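You operate a simulated robot arm through the tools that you are given. There is no shell and no other tool.

You are at the controls of a simulated robot arm. One attempt, no reset.

## Task
Mix two scoops of green sweets, one scoop of red sweets and one portion of nuts.
Fine: all in the red striped bowl, nothing else; a quarter turn of the brown knob gives a portion; put the scoop back; spill no more than a pinch. Set down upright: small white scoop.
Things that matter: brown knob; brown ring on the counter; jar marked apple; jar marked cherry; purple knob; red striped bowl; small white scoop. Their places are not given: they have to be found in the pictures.

It is judged by the outcome, as a careful person would: the job done as asked, and still so three seconds after it is handed in. It fails if anything else is knocked over, pushed out of place, dropped, spilled or broken.

## Robot
A 7-joint arm with a two-finger parallel gripper, fixed in place. Base frame: the origin is at the foot of the arm, x ahead of it, y to its left, z up. Readings come in cm, rad, newtons and seconds.
Its first joint turns from -2.897 to 2.897 rad. Payload 4.4 kg.
Tool frame: the origin (TCP) lies between the finger pads and is the grasp point; the fingertips stand 2.3 cm ahead of it; z points along the fingers, y is the line along which they close. Largest opening 9.4 cm; finger width 3.8, thickness 1; the body of the gripper, 5.4 by 9.6 cm, starts 3.9 cm behind the TCP.
Orientation is told as [roll, pitch, yaw] about the base's x, y, z axes, in that order, counted from this pose: with the fingers straight down and closing along the base's y, the tool's x points along the base's -x, its y along +y and its z along -z.

## Interface
- The arm moves only by the tool step_arm. Its argument "deltas" is a list of rows, each a list of 7 numbers: the gripper command, from -1 (shut) to 1 (fully open), values between in proportion, then the shift along the tool's x, y, z in cm, then the turn, a rotation vector about the tool's x, y, z in rad. In form: [[fingers, dx, dy, dz, ax, ay, az], ...]. A call has 1 to 20 rows; each row is the pose to reach, as a shift and turn from the pose commanded when the call began, along the tool's axes at that moment. Each row takes 0.2 s and may step no farther than 5 cm and 0.15 rad from the row before; otherwise, or with a gripper value out of range, the whole call is refused. Where a pose cannot be reached the arm comes as near as it can. A force on the tool above 40 N (or 10 N above the force at the start of the call, whichever is more), or a blocked arm, ends the call early, and 0.2 s more pass. The fingers move at their own pace (about 7.2 cm/s each) and stop on an object; they squeeze with about 26 N. The grip force told is the motor's: it shows also when the fingers shut on nothing. Time passes only in rows, and 0.2 s behind the last, so rows that repeat a pose let the fingers close. The reply holds the time, the measured pose of the TCP, the force on the tool along the base axes, the opening and the grip force, in the units named above and with some noise, with the torque about the TCP (base axes, N m) and any sound that the robot's microphone picked up.
- Cameras (640 x 400 px; columns grow to the right, rows downward): "scene" is fixed at [4.96, 50.13, 153.28]; the picture's right is [-0.01, -1.00, 0.00], its down [-0.59, 0.01, -0.81] and it looks along [0.81, -0.01, -0.59] (base axes); focal length 355 px, centre (320, 200). "wrist" rides on the gripper at [8.6, 1.6, -7.5] in the tool frame; the picture's right is [-0.18, 0.98, 0.00], its down [-0.58, -0.11, -0.81] and it looks along [-0.79, -0.15, 0.59] (tool axes); focal length 243 px, centre (320, 200).
- camera(camera): a new picture of that camera. The clock stands still meanwhile.
- pixel_to_xyz(camera, pixels): there is no depth. For up to 12 entries [column, row, z] of the newest picture of that camera ("zoom" is the newest enlarged one), the place [x, y] in the base frame at which the ray of that pixel passes the height z, good to about 0.3 cm. The clock stands still meanwhile.
- zoom(camera, box): a new picture of the part [left, top, right, bottom] of that camera's present view, enlarged. The clock stands still meanwhile.
- sign_off(): hands the job in; it is judged then, once.

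Open the gripper and draw the arm clear of the work before you hand the job in, unless the task says otherwise.

The tools are called after "Request:" as a command line: name --pt "numbers of a row" for each row, then --argument value for the rest, lists and objects as JSON in quotes. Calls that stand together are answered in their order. step_arm: Moves the arm, as the interface text tells. Its arguments: {"type":"object","properties":{"deltas":{"type":"array","items":{"type":"array","items":{"type":"number"}}}},"required":["deltas"]} The other tools are called the same way: camera (camera) takes a picture; pixel_to_xyz (camera, pixels) gives the place at which the rays of pixels pass given heights; zoom (camera, box) takes an enlarged picture of a part of a camera's view; sign_off () hands the job in.

At the start:

```text
t: 0.0
tool_pos: [44.65, 47.11, 133.02]
ee_rot: [0.0, 0.0, 0.001]
ft_force: [0.0, 0.4, 0.3]
wrist_torque: [-0.03, -0.01, 0.01]
opening: 9.39
grasp_force: 0.0
```

scene: 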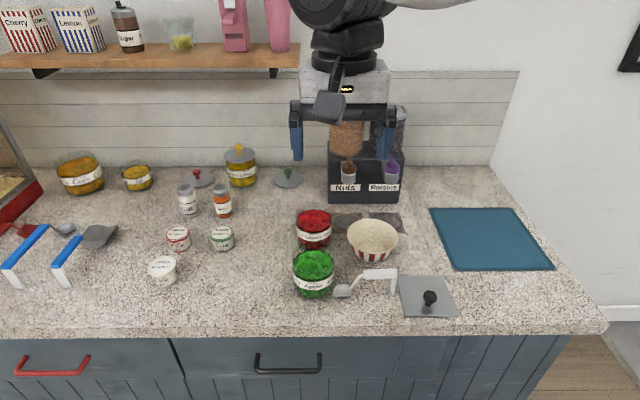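
wrist: 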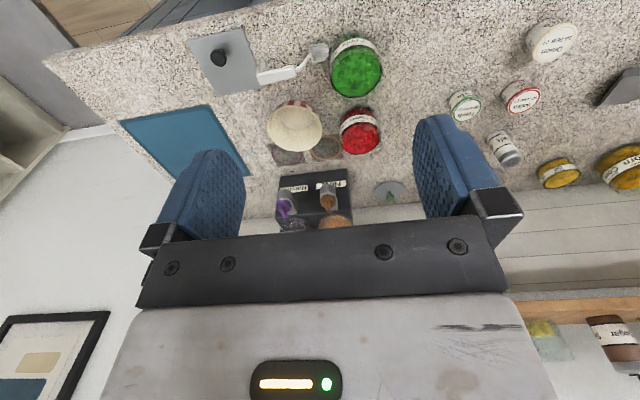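

The scene picture shows the apple jar at about (313,275), cherry jar at (313,230), striped bowl at (372,238), white scoop at (368,283), dispenser at (365,165). I zoom in for details.

Request:
zoom --camera "scene" --box '[270, 190, 470, 320]'

Request:
zoom --camera "scene" --box '[290, 90, 450, 250]'

Request:
zoom --camera "wrist" --box '[180, 20, 400, 240]'

```text
3.08 times, centred on (370, 255) of scene
```

zoom: 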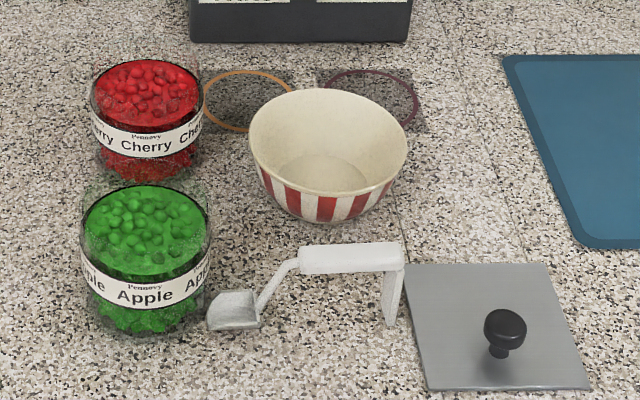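

```text
2.50 times, centred on (370, 170) of scene
```

zoom: 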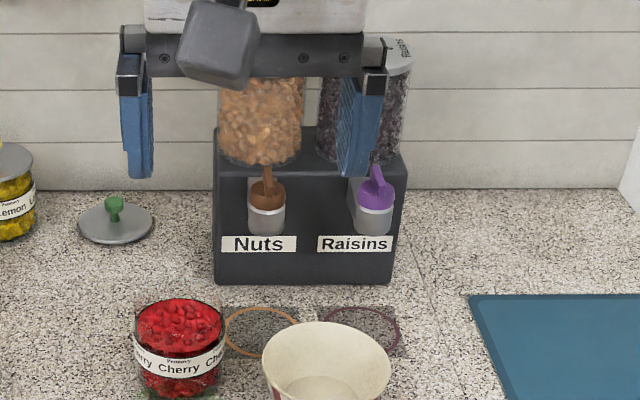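

```text
1.82 times, centred on (290, 130) of wrist
```

zoom: 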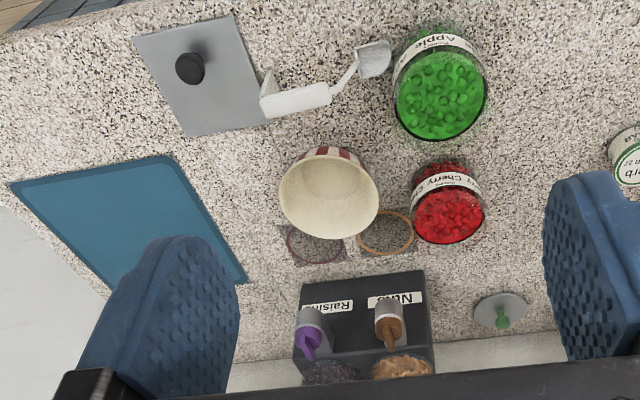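

The brown ring is at scene (346.6,222.5) and wrist (325.7,147.6). I triangulate it to learn the height of the counter.

Request:
pixel_to_xyz --camera "scene" --pixels '[[346.6, 222.5, 60], [346.6, 222.5, 80], [346.6, 222.5, 90], [346.6, 222.5, 100]]'

Request:
pixel_to_xyz --camera "wrist" --pixels '[[325.7, 147.6, 60], [325.7, 147.6, 80], [325.7, 147.6, 90], [325.7, 147.6, 100]]'

```text
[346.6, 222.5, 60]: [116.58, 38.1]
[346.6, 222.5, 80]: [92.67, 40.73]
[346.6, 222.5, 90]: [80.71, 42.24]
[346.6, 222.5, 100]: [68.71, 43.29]
```

```text
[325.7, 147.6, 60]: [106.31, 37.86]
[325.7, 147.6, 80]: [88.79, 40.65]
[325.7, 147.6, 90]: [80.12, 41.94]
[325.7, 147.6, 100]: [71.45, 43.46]
```

The ring comes out near z≈91, x≈80, y≈42. I lower the gripper some 18 cm and shift it right to get a closer wrist view.

Request:
step_arm --pt "1 0 -1.5 3 0 0 0" --pt "1 0 -3 6 0 0 0" --pt "1 0 -4.5 9 0 0 0" --pt "1 0 -6 12 0 0 0" --pt "1 0 -7 15 0 0 0" --pt "1 0 -7 18 0 0 0" --pt "1 0 -7 18 0 0 0"

Request:
camera --camera "wrist"

Request:
camera --camera "scene"

```text
t: 1.6
tool_pos: [44.59, 39.9, 115.15]
ee_rot: [0.0, -0.001, 0.0]
ft_force: [-0.3, -0.2, 0.0]
wrist_torque: [0.0, 0.01, -0.04]
opening: 9.41
grasp_force: 0.0
```

```text
taken
```

wrist: 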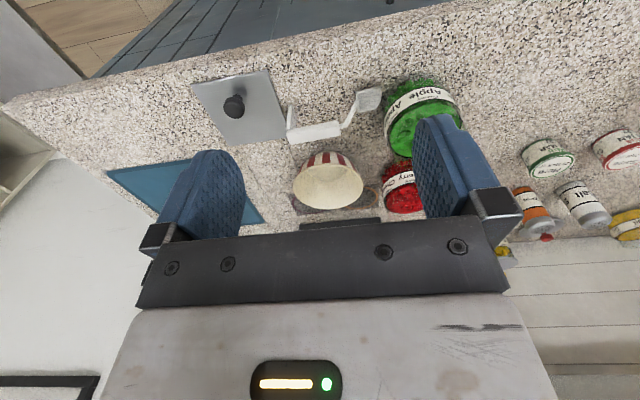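

```text
taken
```

scene: 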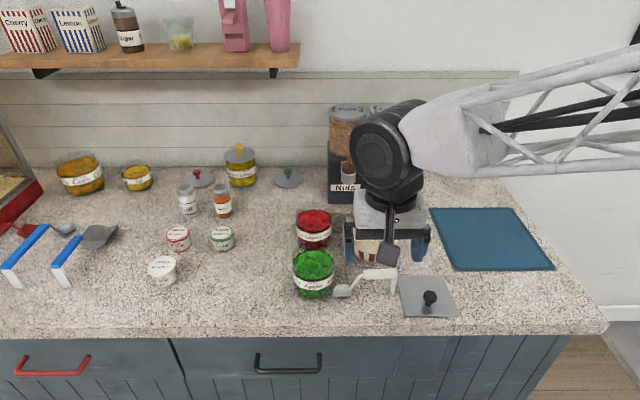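

I want finer triangulation of counter points, so I zoom the wrist view onto the scoop, bowl and plate.

Request:
zoom --camera "wrist" --box '[180, 50, 340, 150]'

Request:
zoom --camera "wrist" --box '[280, 70, 480, 230]'

Request:
zoom --camera "scene" --box '[320, 250, 480, 330]'

```text
4.00 times, centred on (260, 100) of wrist
```

zoom: 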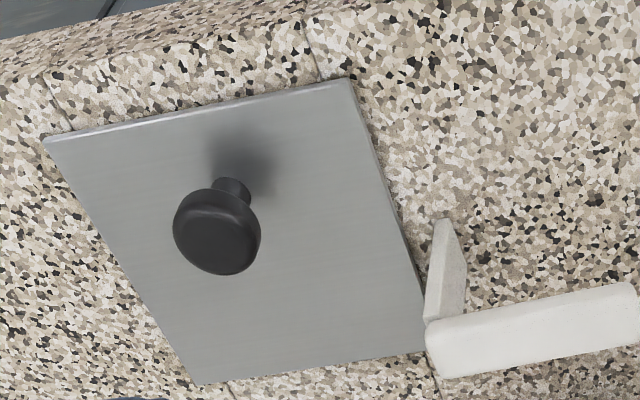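

```text
2.50 times, centred on (380, 150) of wrist
```

zoom: 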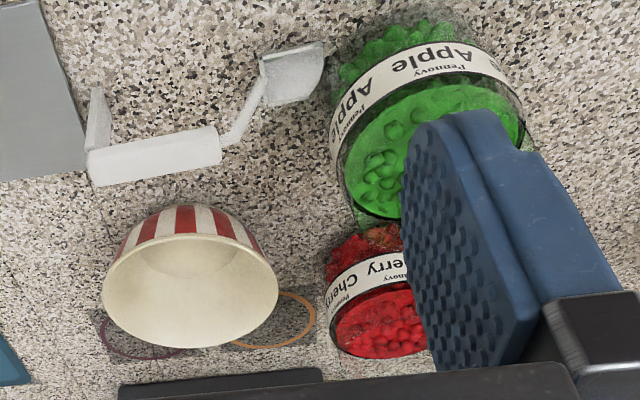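

```text
4.00 times, centred on (400, 290) of scene
```

zoom: 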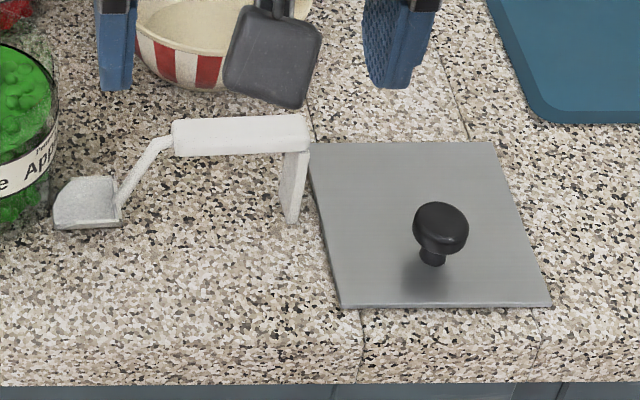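

I use plate corners in both views: near-left scene (405.5,317)/wrist (267,70), near-right (457.75,316.5)/(190.5,84.5), far-right (443.75,275.5)/(229.5,146.2).

Request:
pixel_to_xyz --camera "scene" --pixels '[[405.5, 317, 88], [405.5, 317, 92], [457.75, 316.5, 88], [457.75, 316.5, 92], [443.75, 275.5, 88], [443.75, 275.5, 92]]'

Request:
pixel_to_xyz --camera "wrist" --pixels '[[267, 70, 88], [267, 70, 92], [190.5, 84.5, 88], [190.5, 84.5, 92], [229.5, 146.25, 88], [229.5, 146.25, 92]]'

```text
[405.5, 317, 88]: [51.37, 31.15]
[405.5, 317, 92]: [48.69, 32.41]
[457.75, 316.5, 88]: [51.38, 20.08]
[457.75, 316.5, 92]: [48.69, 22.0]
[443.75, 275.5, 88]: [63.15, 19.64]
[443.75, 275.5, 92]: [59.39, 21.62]
```

```text
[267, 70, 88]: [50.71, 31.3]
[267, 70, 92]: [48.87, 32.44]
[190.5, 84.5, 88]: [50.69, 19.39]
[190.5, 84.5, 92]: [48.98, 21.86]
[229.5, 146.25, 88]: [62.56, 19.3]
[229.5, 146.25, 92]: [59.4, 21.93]
```

Counter seems at about z=91. Now I triangulate scoop points: handle middle scene (380,273.7)/wrist (314,132.8), leg foot (392.5,273...), scoop head, and bowl rim.

Request:
pixel_to_xyz --camera "scene" --pixels '[[380, 273.75, 92], [380, 273.75, 100], [392.5, 295.5, 91], [338.75, 297, 91], [350, 295.5, 91], [343, 286, 93], [397, 272, 98], [363.5, 273.5, 98]]'

Request:
pixel_to_xyz --camera "wrist" --pixels '[[314, 132.8, 92], [314, 132.8, 100], [289, 105.5, 91], [370.5, 109, 91], [380, 90, 91], [288, 134, 98], [340, 130, 98]]'

```text
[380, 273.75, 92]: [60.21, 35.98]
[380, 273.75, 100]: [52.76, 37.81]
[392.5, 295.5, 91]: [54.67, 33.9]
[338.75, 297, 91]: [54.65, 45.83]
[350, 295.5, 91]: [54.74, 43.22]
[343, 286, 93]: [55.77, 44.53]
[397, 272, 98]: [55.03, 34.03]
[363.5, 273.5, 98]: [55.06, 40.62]
```

```text
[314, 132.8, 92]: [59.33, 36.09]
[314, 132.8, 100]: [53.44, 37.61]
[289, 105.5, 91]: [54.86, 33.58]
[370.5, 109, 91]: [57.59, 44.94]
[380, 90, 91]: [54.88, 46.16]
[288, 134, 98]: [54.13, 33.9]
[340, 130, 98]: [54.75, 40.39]
```

The handle looks to be at x≈55.5, y 34–40.5, z≈97, running along y, with the head near y 43–46. I zoom hard on the jars, head and bowl to learn shapes.

Request:
zoom --camera "scene" --box '[280, 200, 360, 310]'

Request:
zoom --camera "scene" --box '[325, 255, 415, 310]'

Request:
zoom --camera "wrist" --box '[280, 70, 400, 150]'

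```text
3.64 times, centred on (320, 255) of scene
```

zoom: 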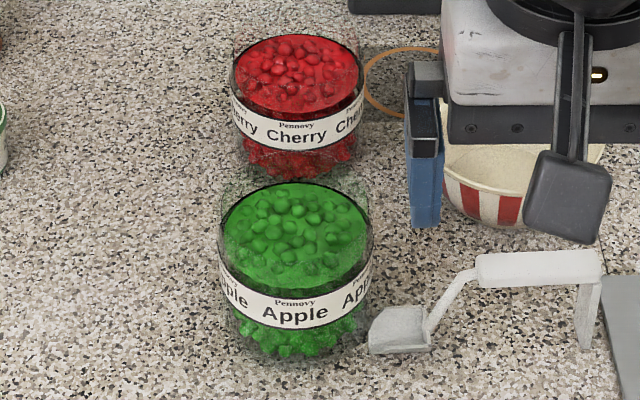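

```text
7.11 times, centred on (370, 282) of scene
```

zoom: 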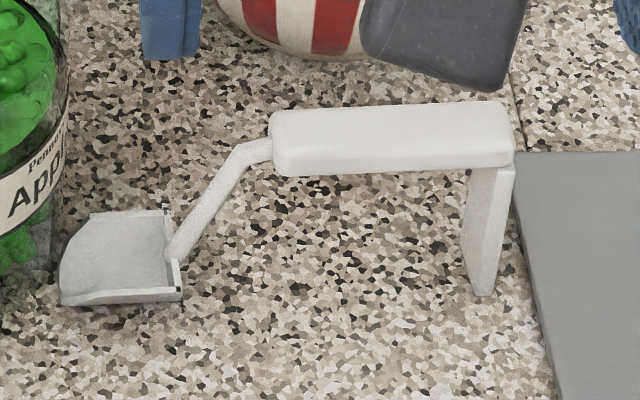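

```text
5.00 times, centred on (340, 110) of wrist
```

zoom: 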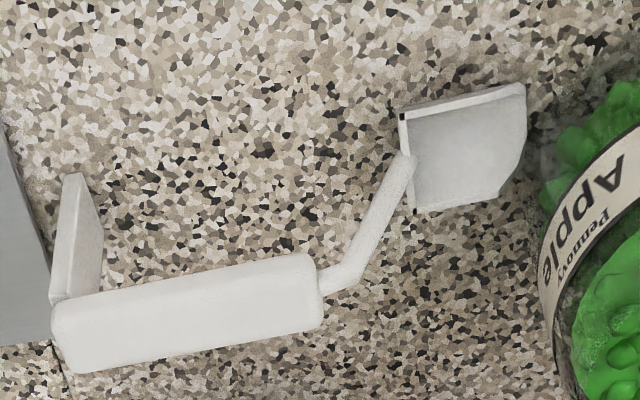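

The scoop head is a small dustpan, open toward +y. Now I move the arm aside so the scene camera sees the dispenser and its knobs clearly.

Request:
step_arm --pt "1 2 -4 -2 0 0 0" --pt "1 4 -8 -4 0 0 0" --pt "1 6 -12 -6 0 0 0" --pt "1 8 -16 -8 0 0 0" --pt "1 10 -20 -10 0 0 0" --pt "1 10 -20 -10 0 0 0"

Request:
zoom --camera "scene" --box '[310, 90, 430, 210]'

Request:
zoom --camera "scene" --box '[325, 145, 410, 205]'

Request:
camera --camera "wrist"

```text
t: 3.0
tool_pos: [34.94, 20.2, 124.81]
ee_rot: [-0.001, 0.0, 0.0]
ft_force: [-0.2, 0.1, 1.2]
wrist_torque: [0.03, 0.0, 0.02]
opening: 9.37
grasp_force: 0.0
```

```text
3.33 times, centred on (370, 150) of scene
```

zoom: 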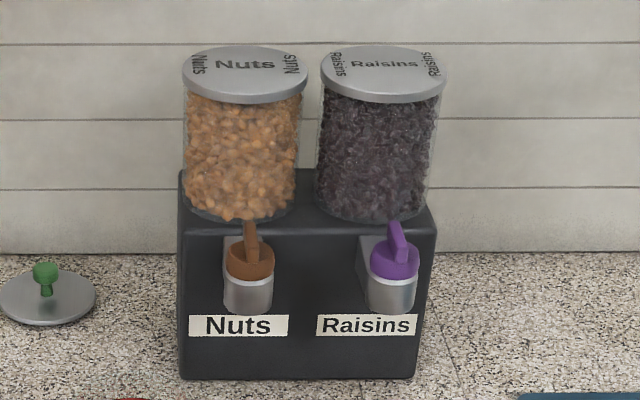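

```text
6.67 times, centred on (368, 175) of scene
```

zoom: 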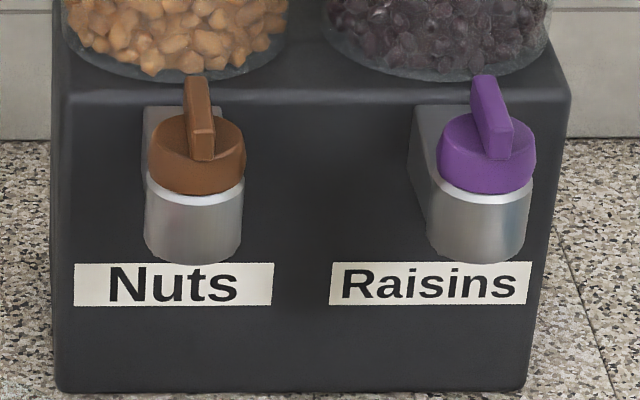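

```text
taken
```

wrist: 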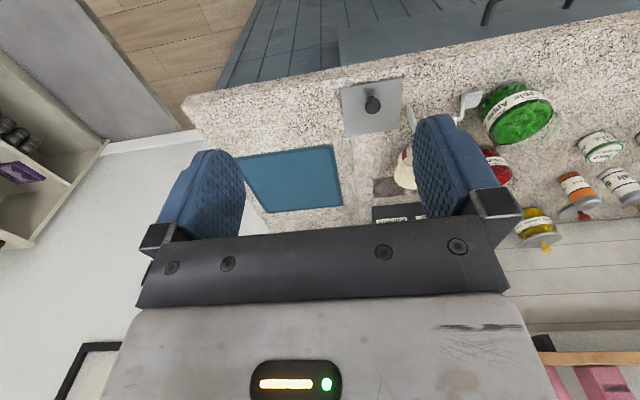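

Each spout is a vertical cylinder with a knob on top carrying an upright fin (brown fin at about scene (349,164)). I compute where these rays lie at several heights, along with the dispenser's front edge and ring.

Request:
pixel_to_xyz --camera "scene" --pixels '[[350.5, 167.5, 105], [350.5, 167.5, 110], [350.5, 167.5, 115], [363.5, 203.5, 91], [329, 203.5, 91], [399, 203.5, 91], [349, 211, 100], [349, 211, 103], [349, 156, 110], [349, 156, 115]]'

Request:
zoom --camera "scene" --box '[325, 195, 415, 265]'

```text
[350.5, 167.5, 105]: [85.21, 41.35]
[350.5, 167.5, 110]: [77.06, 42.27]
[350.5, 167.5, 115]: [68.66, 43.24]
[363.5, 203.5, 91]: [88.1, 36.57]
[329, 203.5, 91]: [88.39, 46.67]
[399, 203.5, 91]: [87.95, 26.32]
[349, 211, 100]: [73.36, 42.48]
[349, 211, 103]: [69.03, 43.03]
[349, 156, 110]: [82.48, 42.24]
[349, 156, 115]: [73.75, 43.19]
```

```text
5.71 times, centred on (370, 230) of scene
```

zoom: 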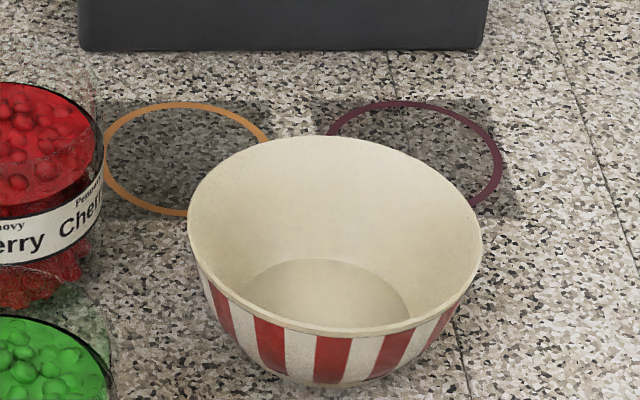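

The front of the dispenser is at x≈88, the spout stands above the ring at x≈80, and the bowl rim (about 13 cm across) must fit close to the cherry jar. I move the wrist camera above the bowl/jars for precise measurement.

Request:
step_arm --pt "1 -4 2.5 0 0 0 0" --pt "1 -8 5 0 0 0 0" --pt "1 -12 7.5 0 0 0 0" --pt "1 -16 10 0 0 0 0" --pt "1 -19 14 0 0 0 0" --pt "1 -21 18 0 0 0 0" --pt "1 -23 22 0 0 0 0" --pt "1 -24 23 1 0 0 0" --pt "1 -24 23 1 0 0 0"

Request:
camera --camera "wrist"

Request:
camera --camera "scene"

```text
t: 5.0
tool_pos: [58.42, 43.07, 123.84]
ee_rot: [-0.001, -0.001, 0.001]
ft_force: [-0.1, 0.4, 0.1]
wrist_torque: [0.0, 0.02, 0.01]
opening: 9.4
grasp_force: 0.3
```

```text
taken
```

wrist: 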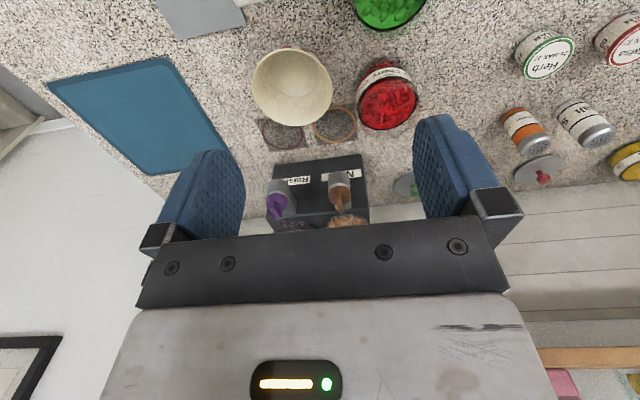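

```text
taken
```

scene: 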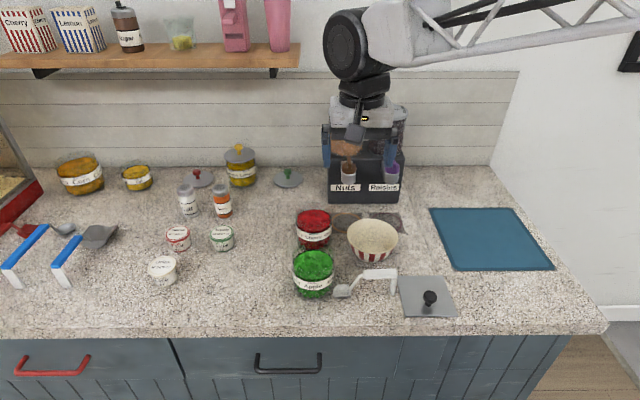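

Good view: bowl at wrist (291,86), ring (335,126), cherry jar (388,98), spout with brown knob (340,188). I zoom in for exact pixels in this view and the scene.

Request:
zoom --camera "wrist" --box '[240, 30, 430, 150]'

Request:
zoom --camera "wrist" --box '[250, 120, 390, 230]'

Request:
zoom --camera "scene" --box '[280, 200, 410, 310]'

```text
3.33 times, centred on (335, 90) of wrist
```

zoom: 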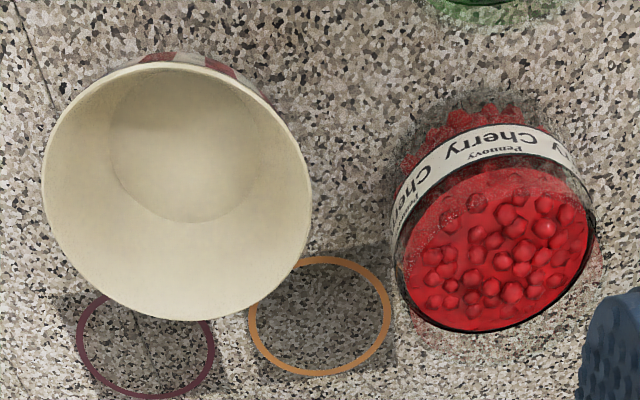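

```text
3.64 times, centred on (320, 175) of wrist
```

zoom: 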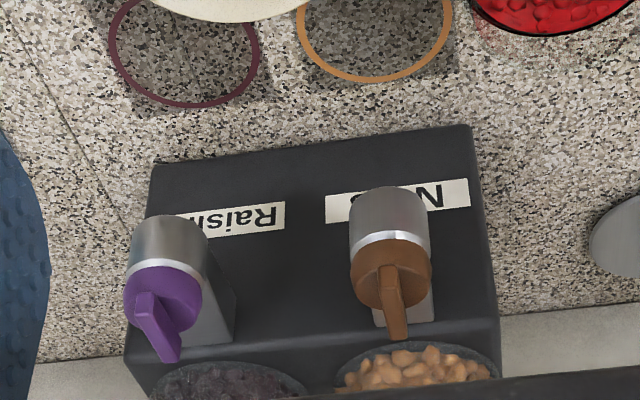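

```text
3.64 times, centred on (345, 255) of scene
```

zoom: 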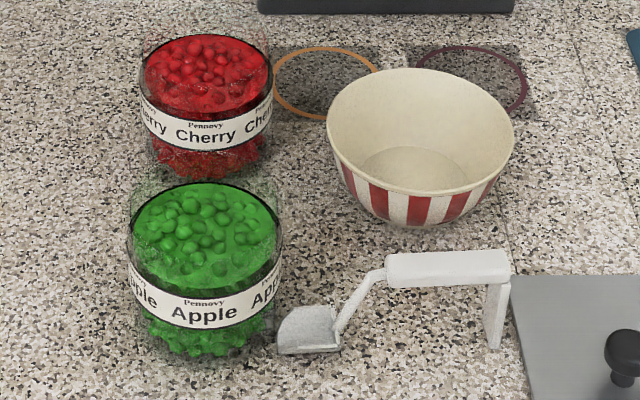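

I triangulate bowl rim centre (scene (372.5,236)/wrist (292.1,87.6)), ring (346.6,222.6)/(335,125), cherry surface (313.7,220.4)/(387.3,105), knob features.

Request:
pixel_to_xyz --camera "scene" --pixels '[[372.5, 236, 95], [372.5, 236, 100], [346.6, 222.6, 90], [346.6, 222.6, 92], [313.7, 220.4, 95], [313.7, 220.4, 100], [313.4, 265.2, 95], [313.4, 265.2, 100], [347.5, 170, 105], [347.5, 170, 110]]'

Request:
pixel_to_xyz --camera "wrist" --pixels '[[292.06, 87.6, 95], [292.06, 87.6, 100], [335, 125, 90], [335, 125, 92], [387.3, 105, 95], [387.3, 105, 100], [339, 195.8, 105], [339, 195.8, 110], [338.8, 172, 105]]'

```text
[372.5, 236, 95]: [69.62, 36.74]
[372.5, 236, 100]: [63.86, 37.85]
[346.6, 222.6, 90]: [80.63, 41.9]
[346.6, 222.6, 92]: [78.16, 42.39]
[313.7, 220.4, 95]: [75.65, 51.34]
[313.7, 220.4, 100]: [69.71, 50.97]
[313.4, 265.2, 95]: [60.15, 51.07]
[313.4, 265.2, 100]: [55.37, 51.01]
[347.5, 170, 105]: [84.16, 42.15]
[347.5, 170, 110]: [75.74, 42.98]
```

```text
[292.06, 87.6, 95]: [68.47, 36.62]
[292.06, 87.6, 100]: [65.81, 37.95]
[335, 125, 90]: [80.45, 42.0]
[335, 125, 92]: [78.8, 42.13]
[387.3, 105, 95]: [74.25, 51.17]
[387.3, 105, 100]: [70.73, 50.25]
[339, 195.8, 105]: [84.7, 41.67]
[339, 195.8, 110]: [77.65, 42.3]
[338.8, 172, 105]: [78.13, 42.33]
```

Measured: counter z≈90.5; bowl centre ≈(67.5,37.1), rim z≈96.9, r≈6.1; ring ≈(80.1,42.0); brown knob ≈(81.4,42,107.5); cherry jar ≈(72.2,50.9); apple jar ≈(57.4,51). I turn the tool by +90° yaw while drawing back, so the camera looks along +y over the scoop.

Request:
step_arm --pt "1 0.2 -1.2 0.5 0 0 -0.143" --pt "1 0.4 -2.4 1 0 0 -0.286" --pt "1 0.6 -3.6 1.5 0 0 -0.428" --pt "1 0.8 -4.8 2.2 0 0 -0.571" --pt "1 1.0 -6 3 0 0 -0.714" --pt "1 1.2 -7.2 3.8 0 0 -0.857" --pt "1 1.5 -8.4 4.6 0 0 -1.0" --pt "1 1.8 -9.6 5.4 0 0 -1.142" --pt "1 2.0 -10.8 6.2 0 0 -1.285" --pt "1 2.2 -12 7 0 0 -1.428" --pt "1 2.4 -13.1 7.8 0 0 -1.571" --pt "1 2.4 -13.1 7.8 0 0 -1.571"

Request:
camera --camera "wrist"

Request:
camera --camera "scene"

```text
t: 7.6
tool_pos: [56.0, 30.07, 116.41]
ee_rot: [0.0, -0.001, 1.573]
ft_force: [0.0, 0.6, 0.6]
wrist_torque: [-0.02, -0.02, 0.01]
opening: 9.4
grasp_force: 0.1
```

```text
taken
```

wrist: 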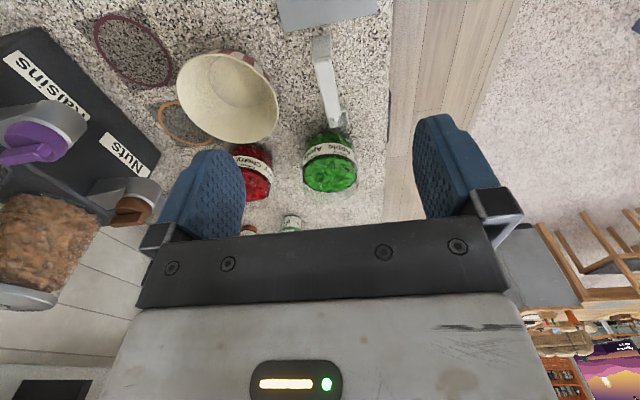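

```text
taken
```

scene: 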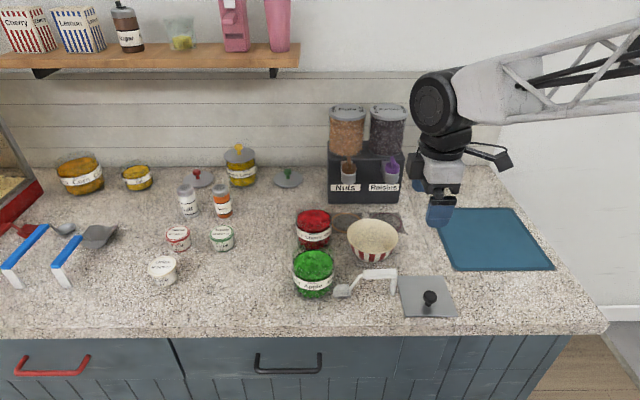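

The yaw of 90° works; the wrist view shows the scoop (325,75), apple jar (330,160), cherry jar, and the knobs from the side. I zoom in on these.

Request:
zoom --camera "wrist" --box '[220, 10, 420, 220]'

Request:
zoom --camera "wrist" --box '[290, 20, 370, 140]'

Request:
zoom --camera "wrist" --box '[0, 80, 200, 240]'

```text
1.90 times, centred on (320, 115) of wrist
```

zoom: 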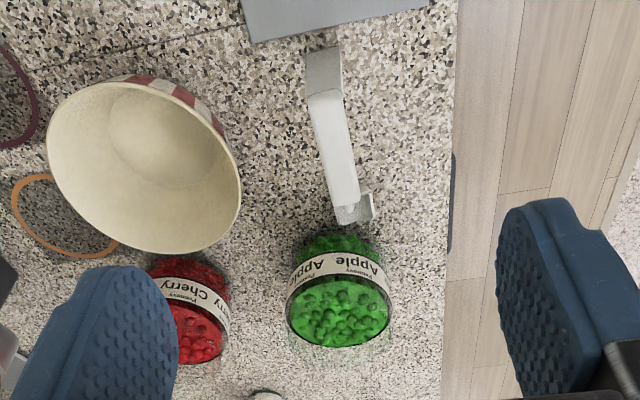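

```text
3.33 times, centred on (330, 80) of wrist
```

zoom: 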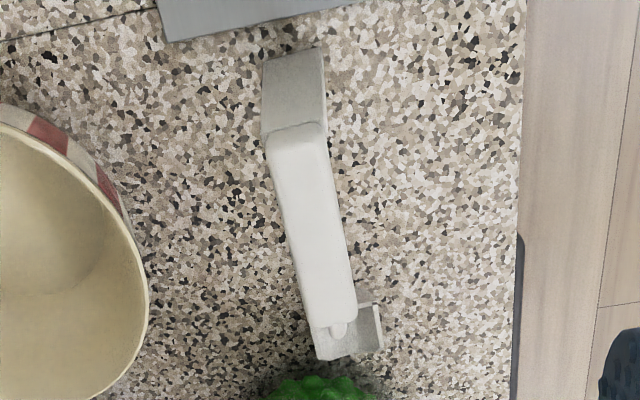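

```text
2.50 times, centred on (100, 160) of wrist
```

zoom: 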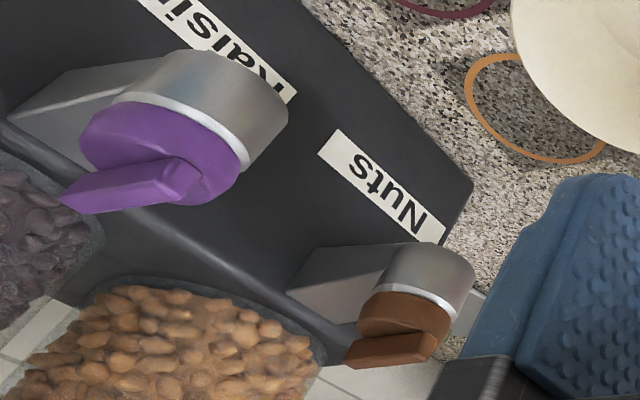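

I compute the scoop's handle ends, leg foot and head position from this view: handle ends at wrist (323.1,58.4) and (335.1,116.6), foot (322.5,36.5).

Request:
pixel_to_xyz --camera "wrist" --pixels '[[323.1, 58.4, 97.5], [335.1, 116.6, 97.5], [323.1, 58.4, 96], [335.1, 116.6, 96], [322.5, 36.5, 90.5], [348.6, 125, 90.5], [329.5, 128, 90.5], [344, 111, 91.5]]'

Request:
pixel_to_xyz --camera "scene" --pixels '[[380.5, 270, 97.5], [380.5, 270, 96], [393, 295, 90.5], [338.5, 296.5, 90.5], [350.5, 295.5, 90.5], [341, 283.5, 90.5], [348, 283.2, 90.5]]'

```text
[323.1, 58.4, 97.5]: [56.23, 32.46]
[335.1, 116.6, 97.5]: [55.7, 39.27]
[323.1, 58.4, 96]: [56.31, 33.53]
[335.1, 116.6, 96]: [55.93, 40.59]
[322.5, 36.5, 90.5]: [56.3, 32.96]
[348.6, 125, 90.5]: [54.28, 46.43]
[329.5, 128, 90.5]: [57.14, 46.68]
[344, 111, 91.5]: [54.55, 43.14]
```

```text
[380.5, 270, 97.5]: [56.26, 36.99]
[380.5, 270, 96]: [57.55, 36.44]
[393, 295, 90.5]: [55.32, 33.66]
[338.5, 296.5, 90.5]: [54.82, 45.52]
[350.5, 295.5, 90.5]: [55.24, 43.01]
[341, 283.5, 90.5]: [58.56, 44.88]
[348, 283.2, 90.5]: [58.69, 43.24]
```

The handle axis is at x≈56.0, y 33.5–40, z≈96.6; head at y 43–46.6. I zoom on the apple jar to locate its glass rim above the sweets.

Request:
zoom --camera "wrist" --box '[285, 115, 375, 215]'

Request:
zoom --camera "scene" --box '[285, 235, 345, 305]'

Request:
zoom --camera "scene" --box '[285, 195, 345, 255]'

```text
4.00 times, centred on (330, 165) of wrist
```

zoom: 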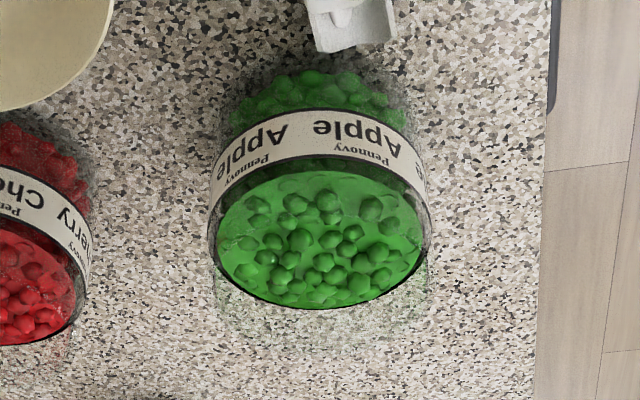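

```text
5.71 times, centred on (315, 270) of scene
```

zoom: 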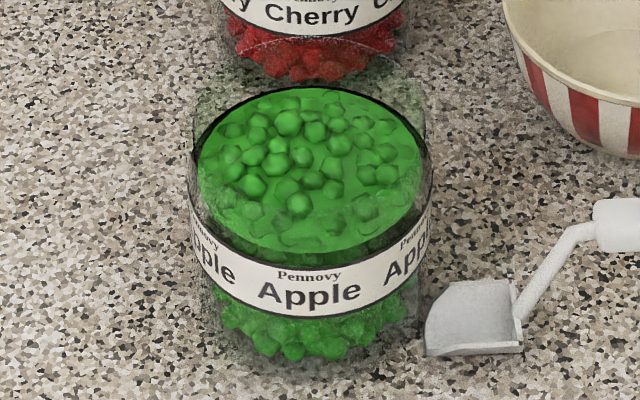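

```text
6.67 times, centred on (315, 225) of scene
```

zoom: 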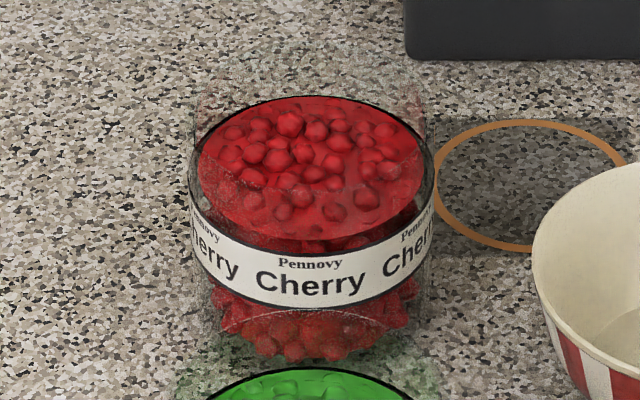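

The glass wall rises roughly 1.8 cm over the sweets. I triangulate the apple sweets' surface (scene (313.8,265.6), wrist (329.5,175)).

Request:
pixel_to_xyz --camera "wrist" --pixels '[[329.5, 175, 95], [329.5, 175, 100], [329.5, 128, 91], [330, 139, 91]]'

Request:
pixel_to_xyz --camera "scene" --pixels '[[313.8, 265.6, 95], [313.8, 265.6, 100], [315, 297, 91]]'

```text
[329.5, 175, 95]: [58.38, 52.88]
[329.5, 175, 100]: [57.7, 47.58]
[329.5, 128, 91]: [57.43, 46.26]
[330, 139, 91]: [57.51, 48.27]
```

```text
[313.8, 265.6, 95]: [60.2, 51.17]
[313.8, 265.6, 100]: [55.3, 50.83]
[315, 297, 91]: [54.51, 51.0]
```

Apple surface ≈(58.3,51.05,96.7). I set a 4.4 cm opening (to stay clear of the bowl) and come over the scoop handle at (56.0,36.8), z≈104.

Request:
step_arm --pt "-0.06 -1.5 0 2 0 0 0" --pt "-0.06 -3 0 4 0 0 0" --pt "-0.06 -4.5 0 6 0 0 0" --pt "-0.06 -6 0 8 0 0 0" --pt "-0.06 -6.73 0 10 0 0 0" --pt "-0.06 -6.73 0 12.4 0 0 0" --pt "-0.06 -6.73 0 12.4 0 0 0"

Request:
camera --camera "wrist"

Request:
zoom --camera "scene" --box '[320, 210, 440, 310]'

```text
t: 9.2
tool_pos: [56.02, 36.38, 103.54]
ee_rot: [0.001, -0.001, 1.572]
ft_force: [1.0, -0.3, 0.2]
wrist_torque: [-0.01, 0.04, -0.01]
opening: 4.44
grasp_force: 0.0
```

```text
taken
```

wrist: 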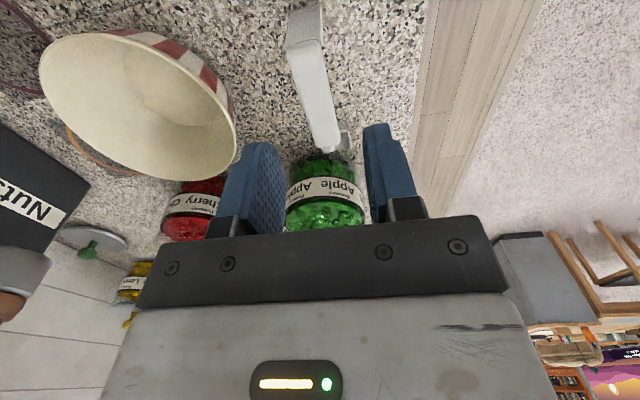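

```text
4.00 times, centred on (380, 260) of scene
```

zoom: 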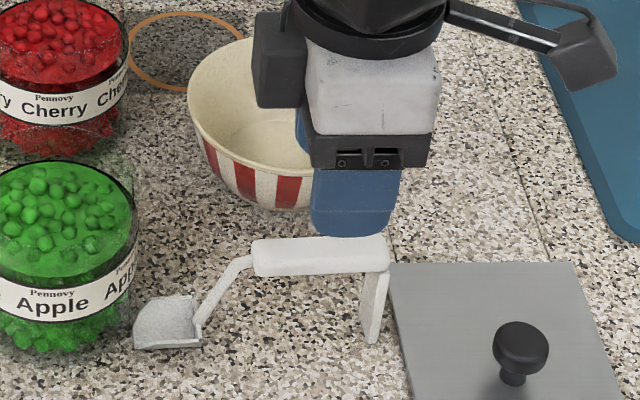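

Reading shows (56.02,36.38,103.54). I check the handle's line in this closer view (near end ≈(305,42), far end ≈(328,148)) against x before descending.

Request:
zoom --camera "wrist" --box '[270, 0, 370, 160]'

Request:
step_arm --pt "-0.06 0 0 0 0 0 0"

```text
2.50 times, centred on (320, 80) of wrist
```

zoom: 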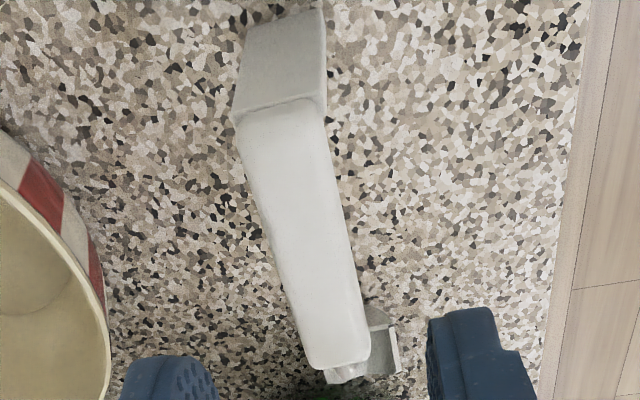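

```text
t: 9.6
tool_pos: [56.04, 36.5, 103.64]
ee_rot: [0.0, 0.0, 1.571]
ft_force: [-0.1, -0.2, 0.3]
wrist_torque: [-0.02, -0.02, 0.02]
opening: 4.42
grasp_force: 0.1
```

Handle ends in this view are (304.8,44.8) and (328,140); I compute their base positions at the handle top height.

Request:
pixel_to_xyz --camera "wrist" --pixels '[[304.8, 44.8, 97.3], [328, 140, 97.3], [304.8, 44.8, 96.5], [328, 140, 96.5], [347, 148, 91], [317, 92, 97.3]]'

```text
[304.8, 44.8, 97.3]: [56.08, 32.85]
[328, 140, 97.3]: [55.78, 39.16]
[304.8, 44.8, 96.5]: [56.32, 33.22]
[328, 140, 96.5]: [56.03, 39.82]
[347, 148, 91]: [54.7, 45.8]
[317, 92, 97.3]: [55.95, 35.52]
```

The handle spans y 33–39.8 at x≈56, so the TCP is centred over it. I descend 6.9 cm around the handle, staying open.

Request:
step_arm --pt "-0.06 0 0 1.5 0 0 0" --pt "-0.06 0 0 3 0 0 0" --pt "-0.06 0 0 4.5 0 0 0" --pt "-0.06 0 0 5.7 0 0 0" --pt "-0.06 0 0 6.9 0 0 0" --pt "-0.06 0 0 6.9 0 0 0"

Request:
zoom --camera "scene" --box '[320, 220, 440, 310]'

Request:
camera --camera "wrist"

```text
t: 11.0
tool_pos: [56.17, 36.59, 96.74]
ee_rot: [0.001, 0.0, 1.571]
ft_force: [0.4, 0.9, 0.4]
wrist_torque: [-0.01, 0.0, -0.02]
opening: 4.42
grasp_force: 0.0
```

```text
4.44 times, centred on (380, 265) of scene
```

zoom: 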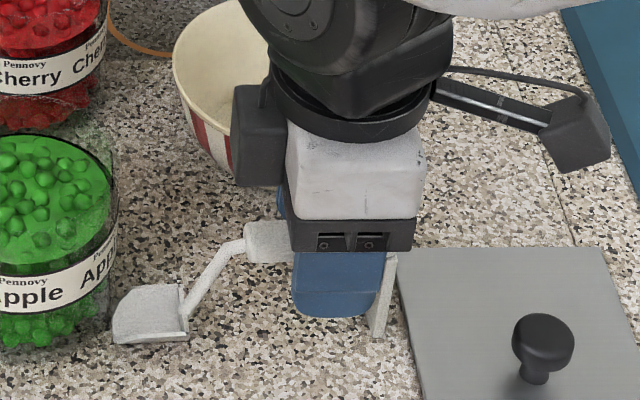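

```text
taken
```

wrist: 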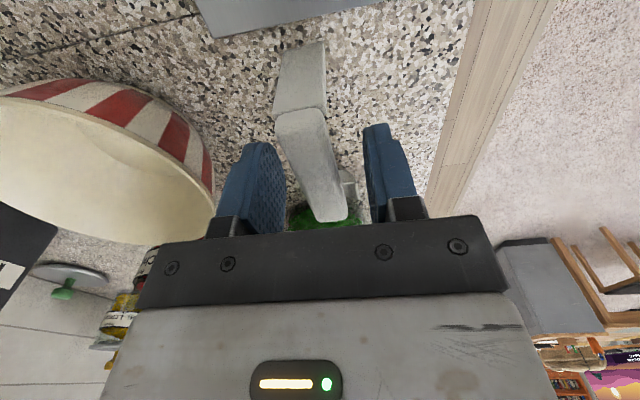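

The fingers straddle the handle. I close the gripper now.

Request:
step_arm --pt "-0.5 0 0 0 0 0 0" --pt "-1 0 0 0 0 0 0" --pt "-1 0 0 0 0 0 0" --pt "-1 0 0 0 0 0 0" --pt "-1 0 0 0 0 0 0"

Request:
camera --camera "wrist"

Request:
zoom --camera "scene" --box '[320, 220, 440, 310]'

```text
t: 12.2
tool_pos: [56.07, 36.6, 96.8]
ee_rot: [-0.002, 0.0, 1.571]
ft_force: [-0.2, -1.6, -0.3]
wrist_torque: [0.0, 0.07, 0.02]
opening: 1.93
grasp_force: 26.4
```

```text
taken
```

wrist: 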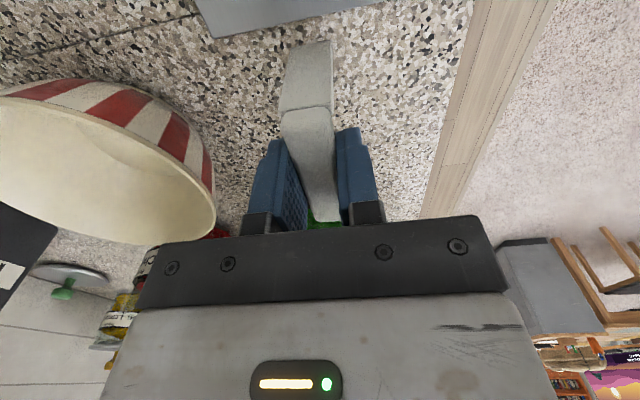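

```text
4.44 times, centred on (380, 265) of scene
```

zoom: 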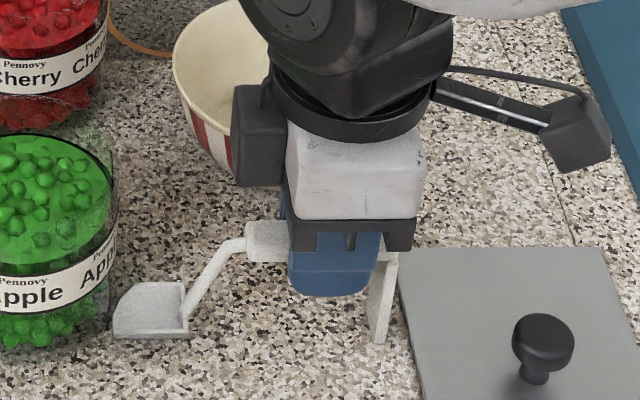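

Gripped: opening 1.93 cm with 26 N at (56.07,36.6,96.8), which I note as the put-back pose. I lift straight up 10 cm.

Request:
step_arm --pt "-1 0 0 -0.6 0 0 0" --pt "-1 0 0 -1.5 0 0 0" --pt "-1 0 0 -3 0 0 0" --pt "-1 0 0 -4.5 0 0 0" --pt "-1 0 0 -6 0 0 0" --pt "-1 0 0 -8 0 0 0" --pt "-1 0 0 -10 0 0 0" --pt "-1 0 0 -10 0 0 0"

Request:
camera --camera "wrist"

Request:
zoom --camera "scene" --box '[280, 170, 440, 310]'

```text
t: 14.0
tool_pos: [56.16, 36.83, 107.14]
ee_rot: [0.001, 0.001, 1.57]
ft_force: [-0.5, 0.0, -0.1]
wrist_torque: [-0.02, 0.02, 0.01]
opening: 1.93
grasp_force: 26.8
```

```text
taken
```

wrist: 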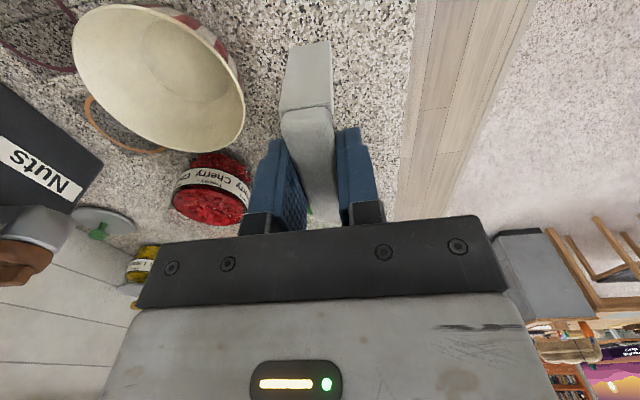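

```text
2.86 times, centred on (360, 240) of scene
```

zoom: 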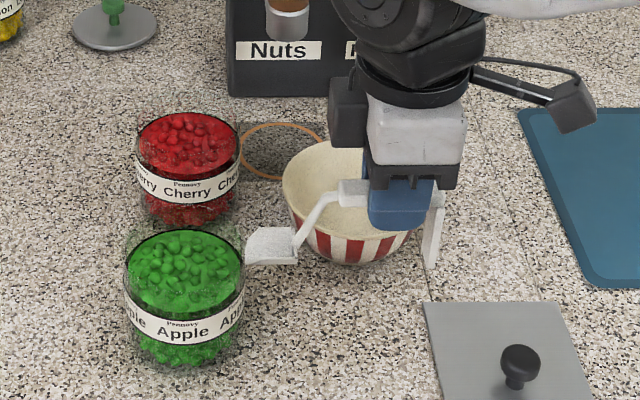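

The scoop is lifted and level. Before dipping I need the jar's rim height, so I zoom tightly on the glass of the apple jar.

Request:
zoom --camera "scene" --box '[292, 238, 342, 300]'

Request:
zoom --camera "scene" --box '[292, 245, 342, 275]'

Request:
zoom --camera "wrist" --box '[150, 140, 270, 240]'

```text
6.45 times, centred on (317, 269) of scene
```

zoom: 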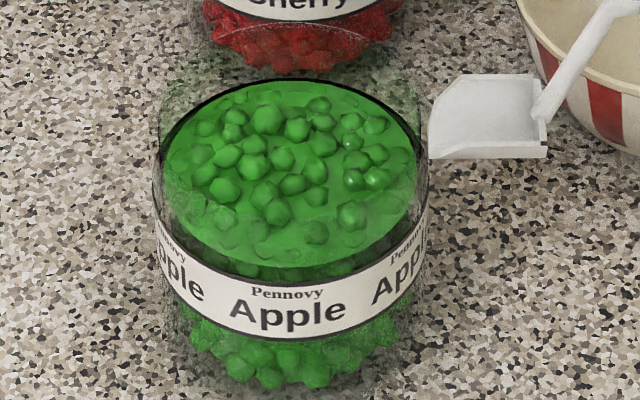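

```text
12.80 times, centred on (317, 260) of scene
```

zoom: 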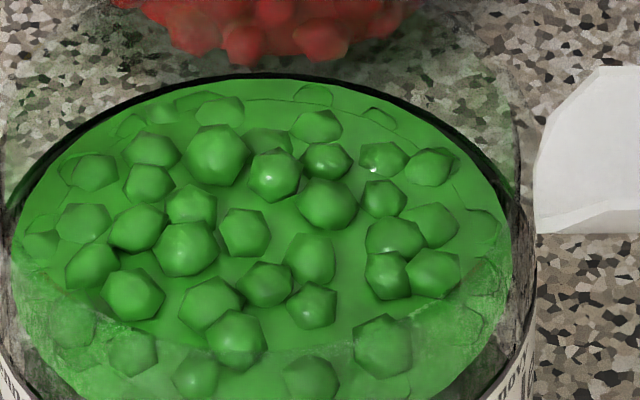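

```text
4.00 times, centred on (210, 190) of wrist
```

zoom: 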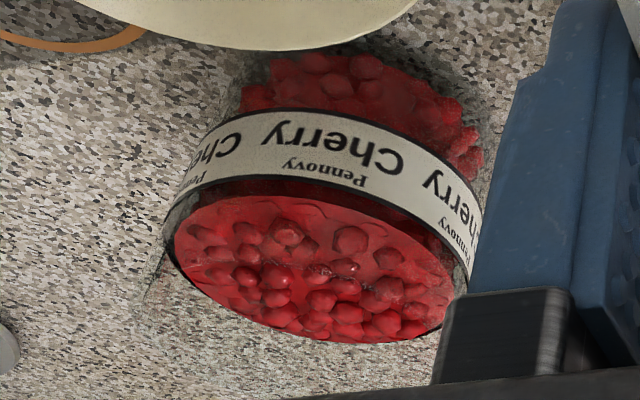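

Rim is at about z≈100, sweets surface ≈97. I raise to z≈113 over the apple jar (x 58.4, y 47.3) and pitch the scoop tip down 45°, all above the rim.

Request:
step_arm --pt "-1 -1.5 -0.4 -3 0 0 0" --pt "-1 -4 -1.0 -6 0 0 0" --pt "-1 -7 -1.7 -6.2 0 0 0" --pt "-1 -10.5 -2.3 -6.2 0 0.12 0" --pt "-1 -10.5 -2.3 -6.2 0 0.26 0" --pt "-1 -10.5 -2.3 -6.2 0 0.4 0" --pt "-1 -10.5 -2.3 -6.2 0 0.54 0" --pt "-1 -10.5 -2.3 -6.2 0 0.68 0" --pt "-1 -10.5 -2.3 -6.2 0 0.785 0" --pt "-1 -10.5 -2.3 -6.2 0 0.785 0" --pt "-1 -10.5 -2.3 -6.2 0 0.785 0"

Request:
camera --camera "scene"

Request:
zoom --camera "scene" --box '[260, 170, 400, 310]'

Request:
camera --camera "wrist"

```text
t: 16.4
tool_pos: [58.6, 47.27, 113.24]
ee_rot: [0.002, 0.785, 1.572]
ft_force: [-0.6, 0.6, -0.1]
wrist_torque: [0.01, 0.01, 0.02]
opening: 1.9
grasp_force: 25.9
```

```text
taken
```

scene: 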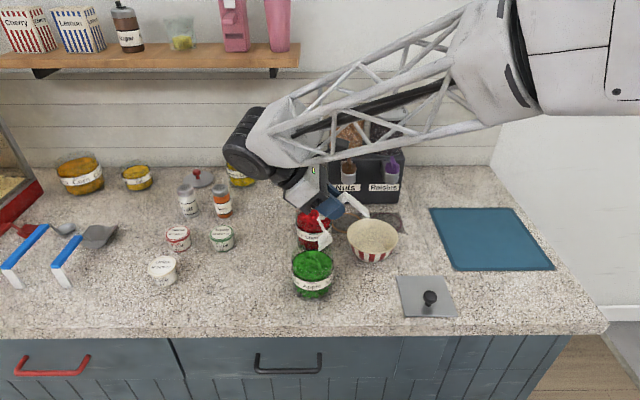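

```text
2.86 times, centred on (330, 240) of scene
```

zoom: 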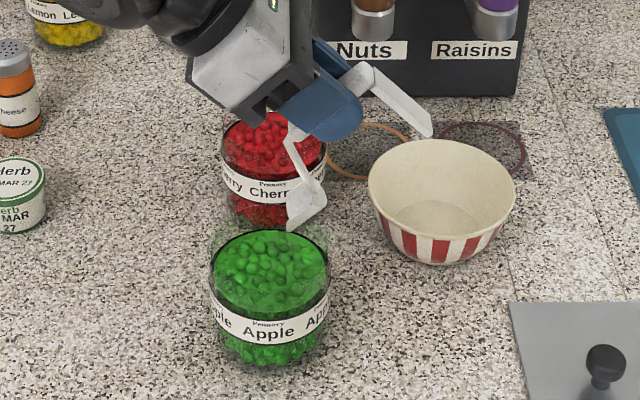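

```text
taken
```

wrist: 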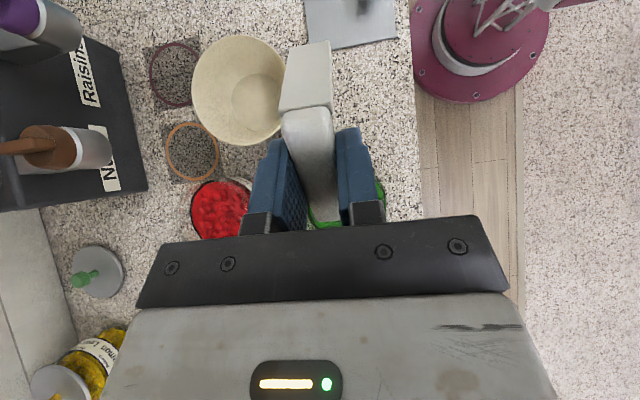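

The tip is inside the jar's outline, tilted 45°, at about (58.5,49.7,101.9). I lower it straight down 9 cm into the green sweets, slowly, watching force.

Request:
step_arm --pt "-1 -0.85 0 0.85 0 0 0" --pt "-1 -1.7 0 1.7 0 0 0" --pt "-1 -2.55 0 2.55 0 0 0" --pt "-1 -3.3 0 3.3 0 0 0" --pt "-1 -4.0 0 4.0 0 0 0" --pt "-1 -4.6 0 4.6 0 0 0" --pt "-1 -5.2 0 5.2 0 0 0" --pt "-1 -5.8 0 5.8 0 0 0" --pt "-1 -6.3 0 6.3 0 0 0"

Request:
zoom --camera "scene" --box '[260, 200, 370, 310]'

```text
t: 18.4
tool_pos: [58.5, 47.06, 104.12]
ee_rot: [0.0, 0.784, 1.57]
ft_force: [0.4, 1.7, -0.8]
wrist_torque: [0.12, 0.01, 0.0]
opening: 1.92
grasp_force: 25.9
```

```text
3.64 times, centred on (315, 255) of scene
```

zoom: 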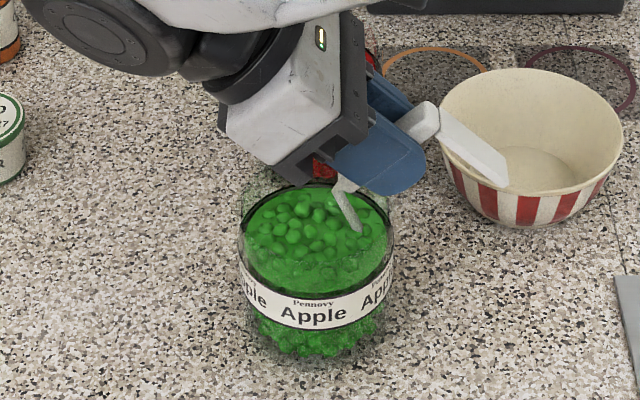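

The head is buried with little force (≤2 N) and the jar has not moved. I now sweep forward and level the scoop within the sweets, keeping fingers outside the rim.

Request:
step_arm --pt "-1 0.3 0 1.0 0 -0.131 0" --pt "-1 0.608 0 2.02 0 -0.262 0" --pt "-1 0.67 0 2.45 0 -0.393 0" --pt "-1 0.735 0 2.885 0 -0.524 0" --pt "-1 0.735 0 3.24 0 -0.655 0" --pt "-1 0.735 0 3.59 0 -0.785 0" --pt "-1 0.735 0 3.59 0 -0.785 0"

Request:
zoom --camera "scene" --box '[260, 200, 370, 310]'

```text
t: 20.0
tool_pos: [58.34, 44.23, 102.18]
ee_rot: [0.0, -0.001, 1.569]
ft_force: [-0.1, 0.1, -0.2]
wrist_torque: [0.03, 0.02, -0.02]
opening: 1.93
grasp_force: 25.8
```

```text
3.64 times, centred on (315, 255) of scene
```

zoom: 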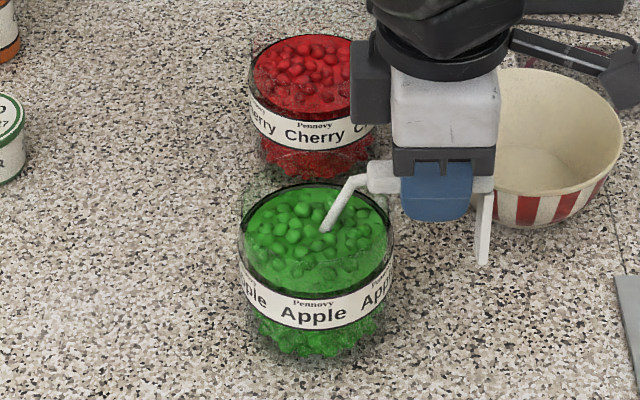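

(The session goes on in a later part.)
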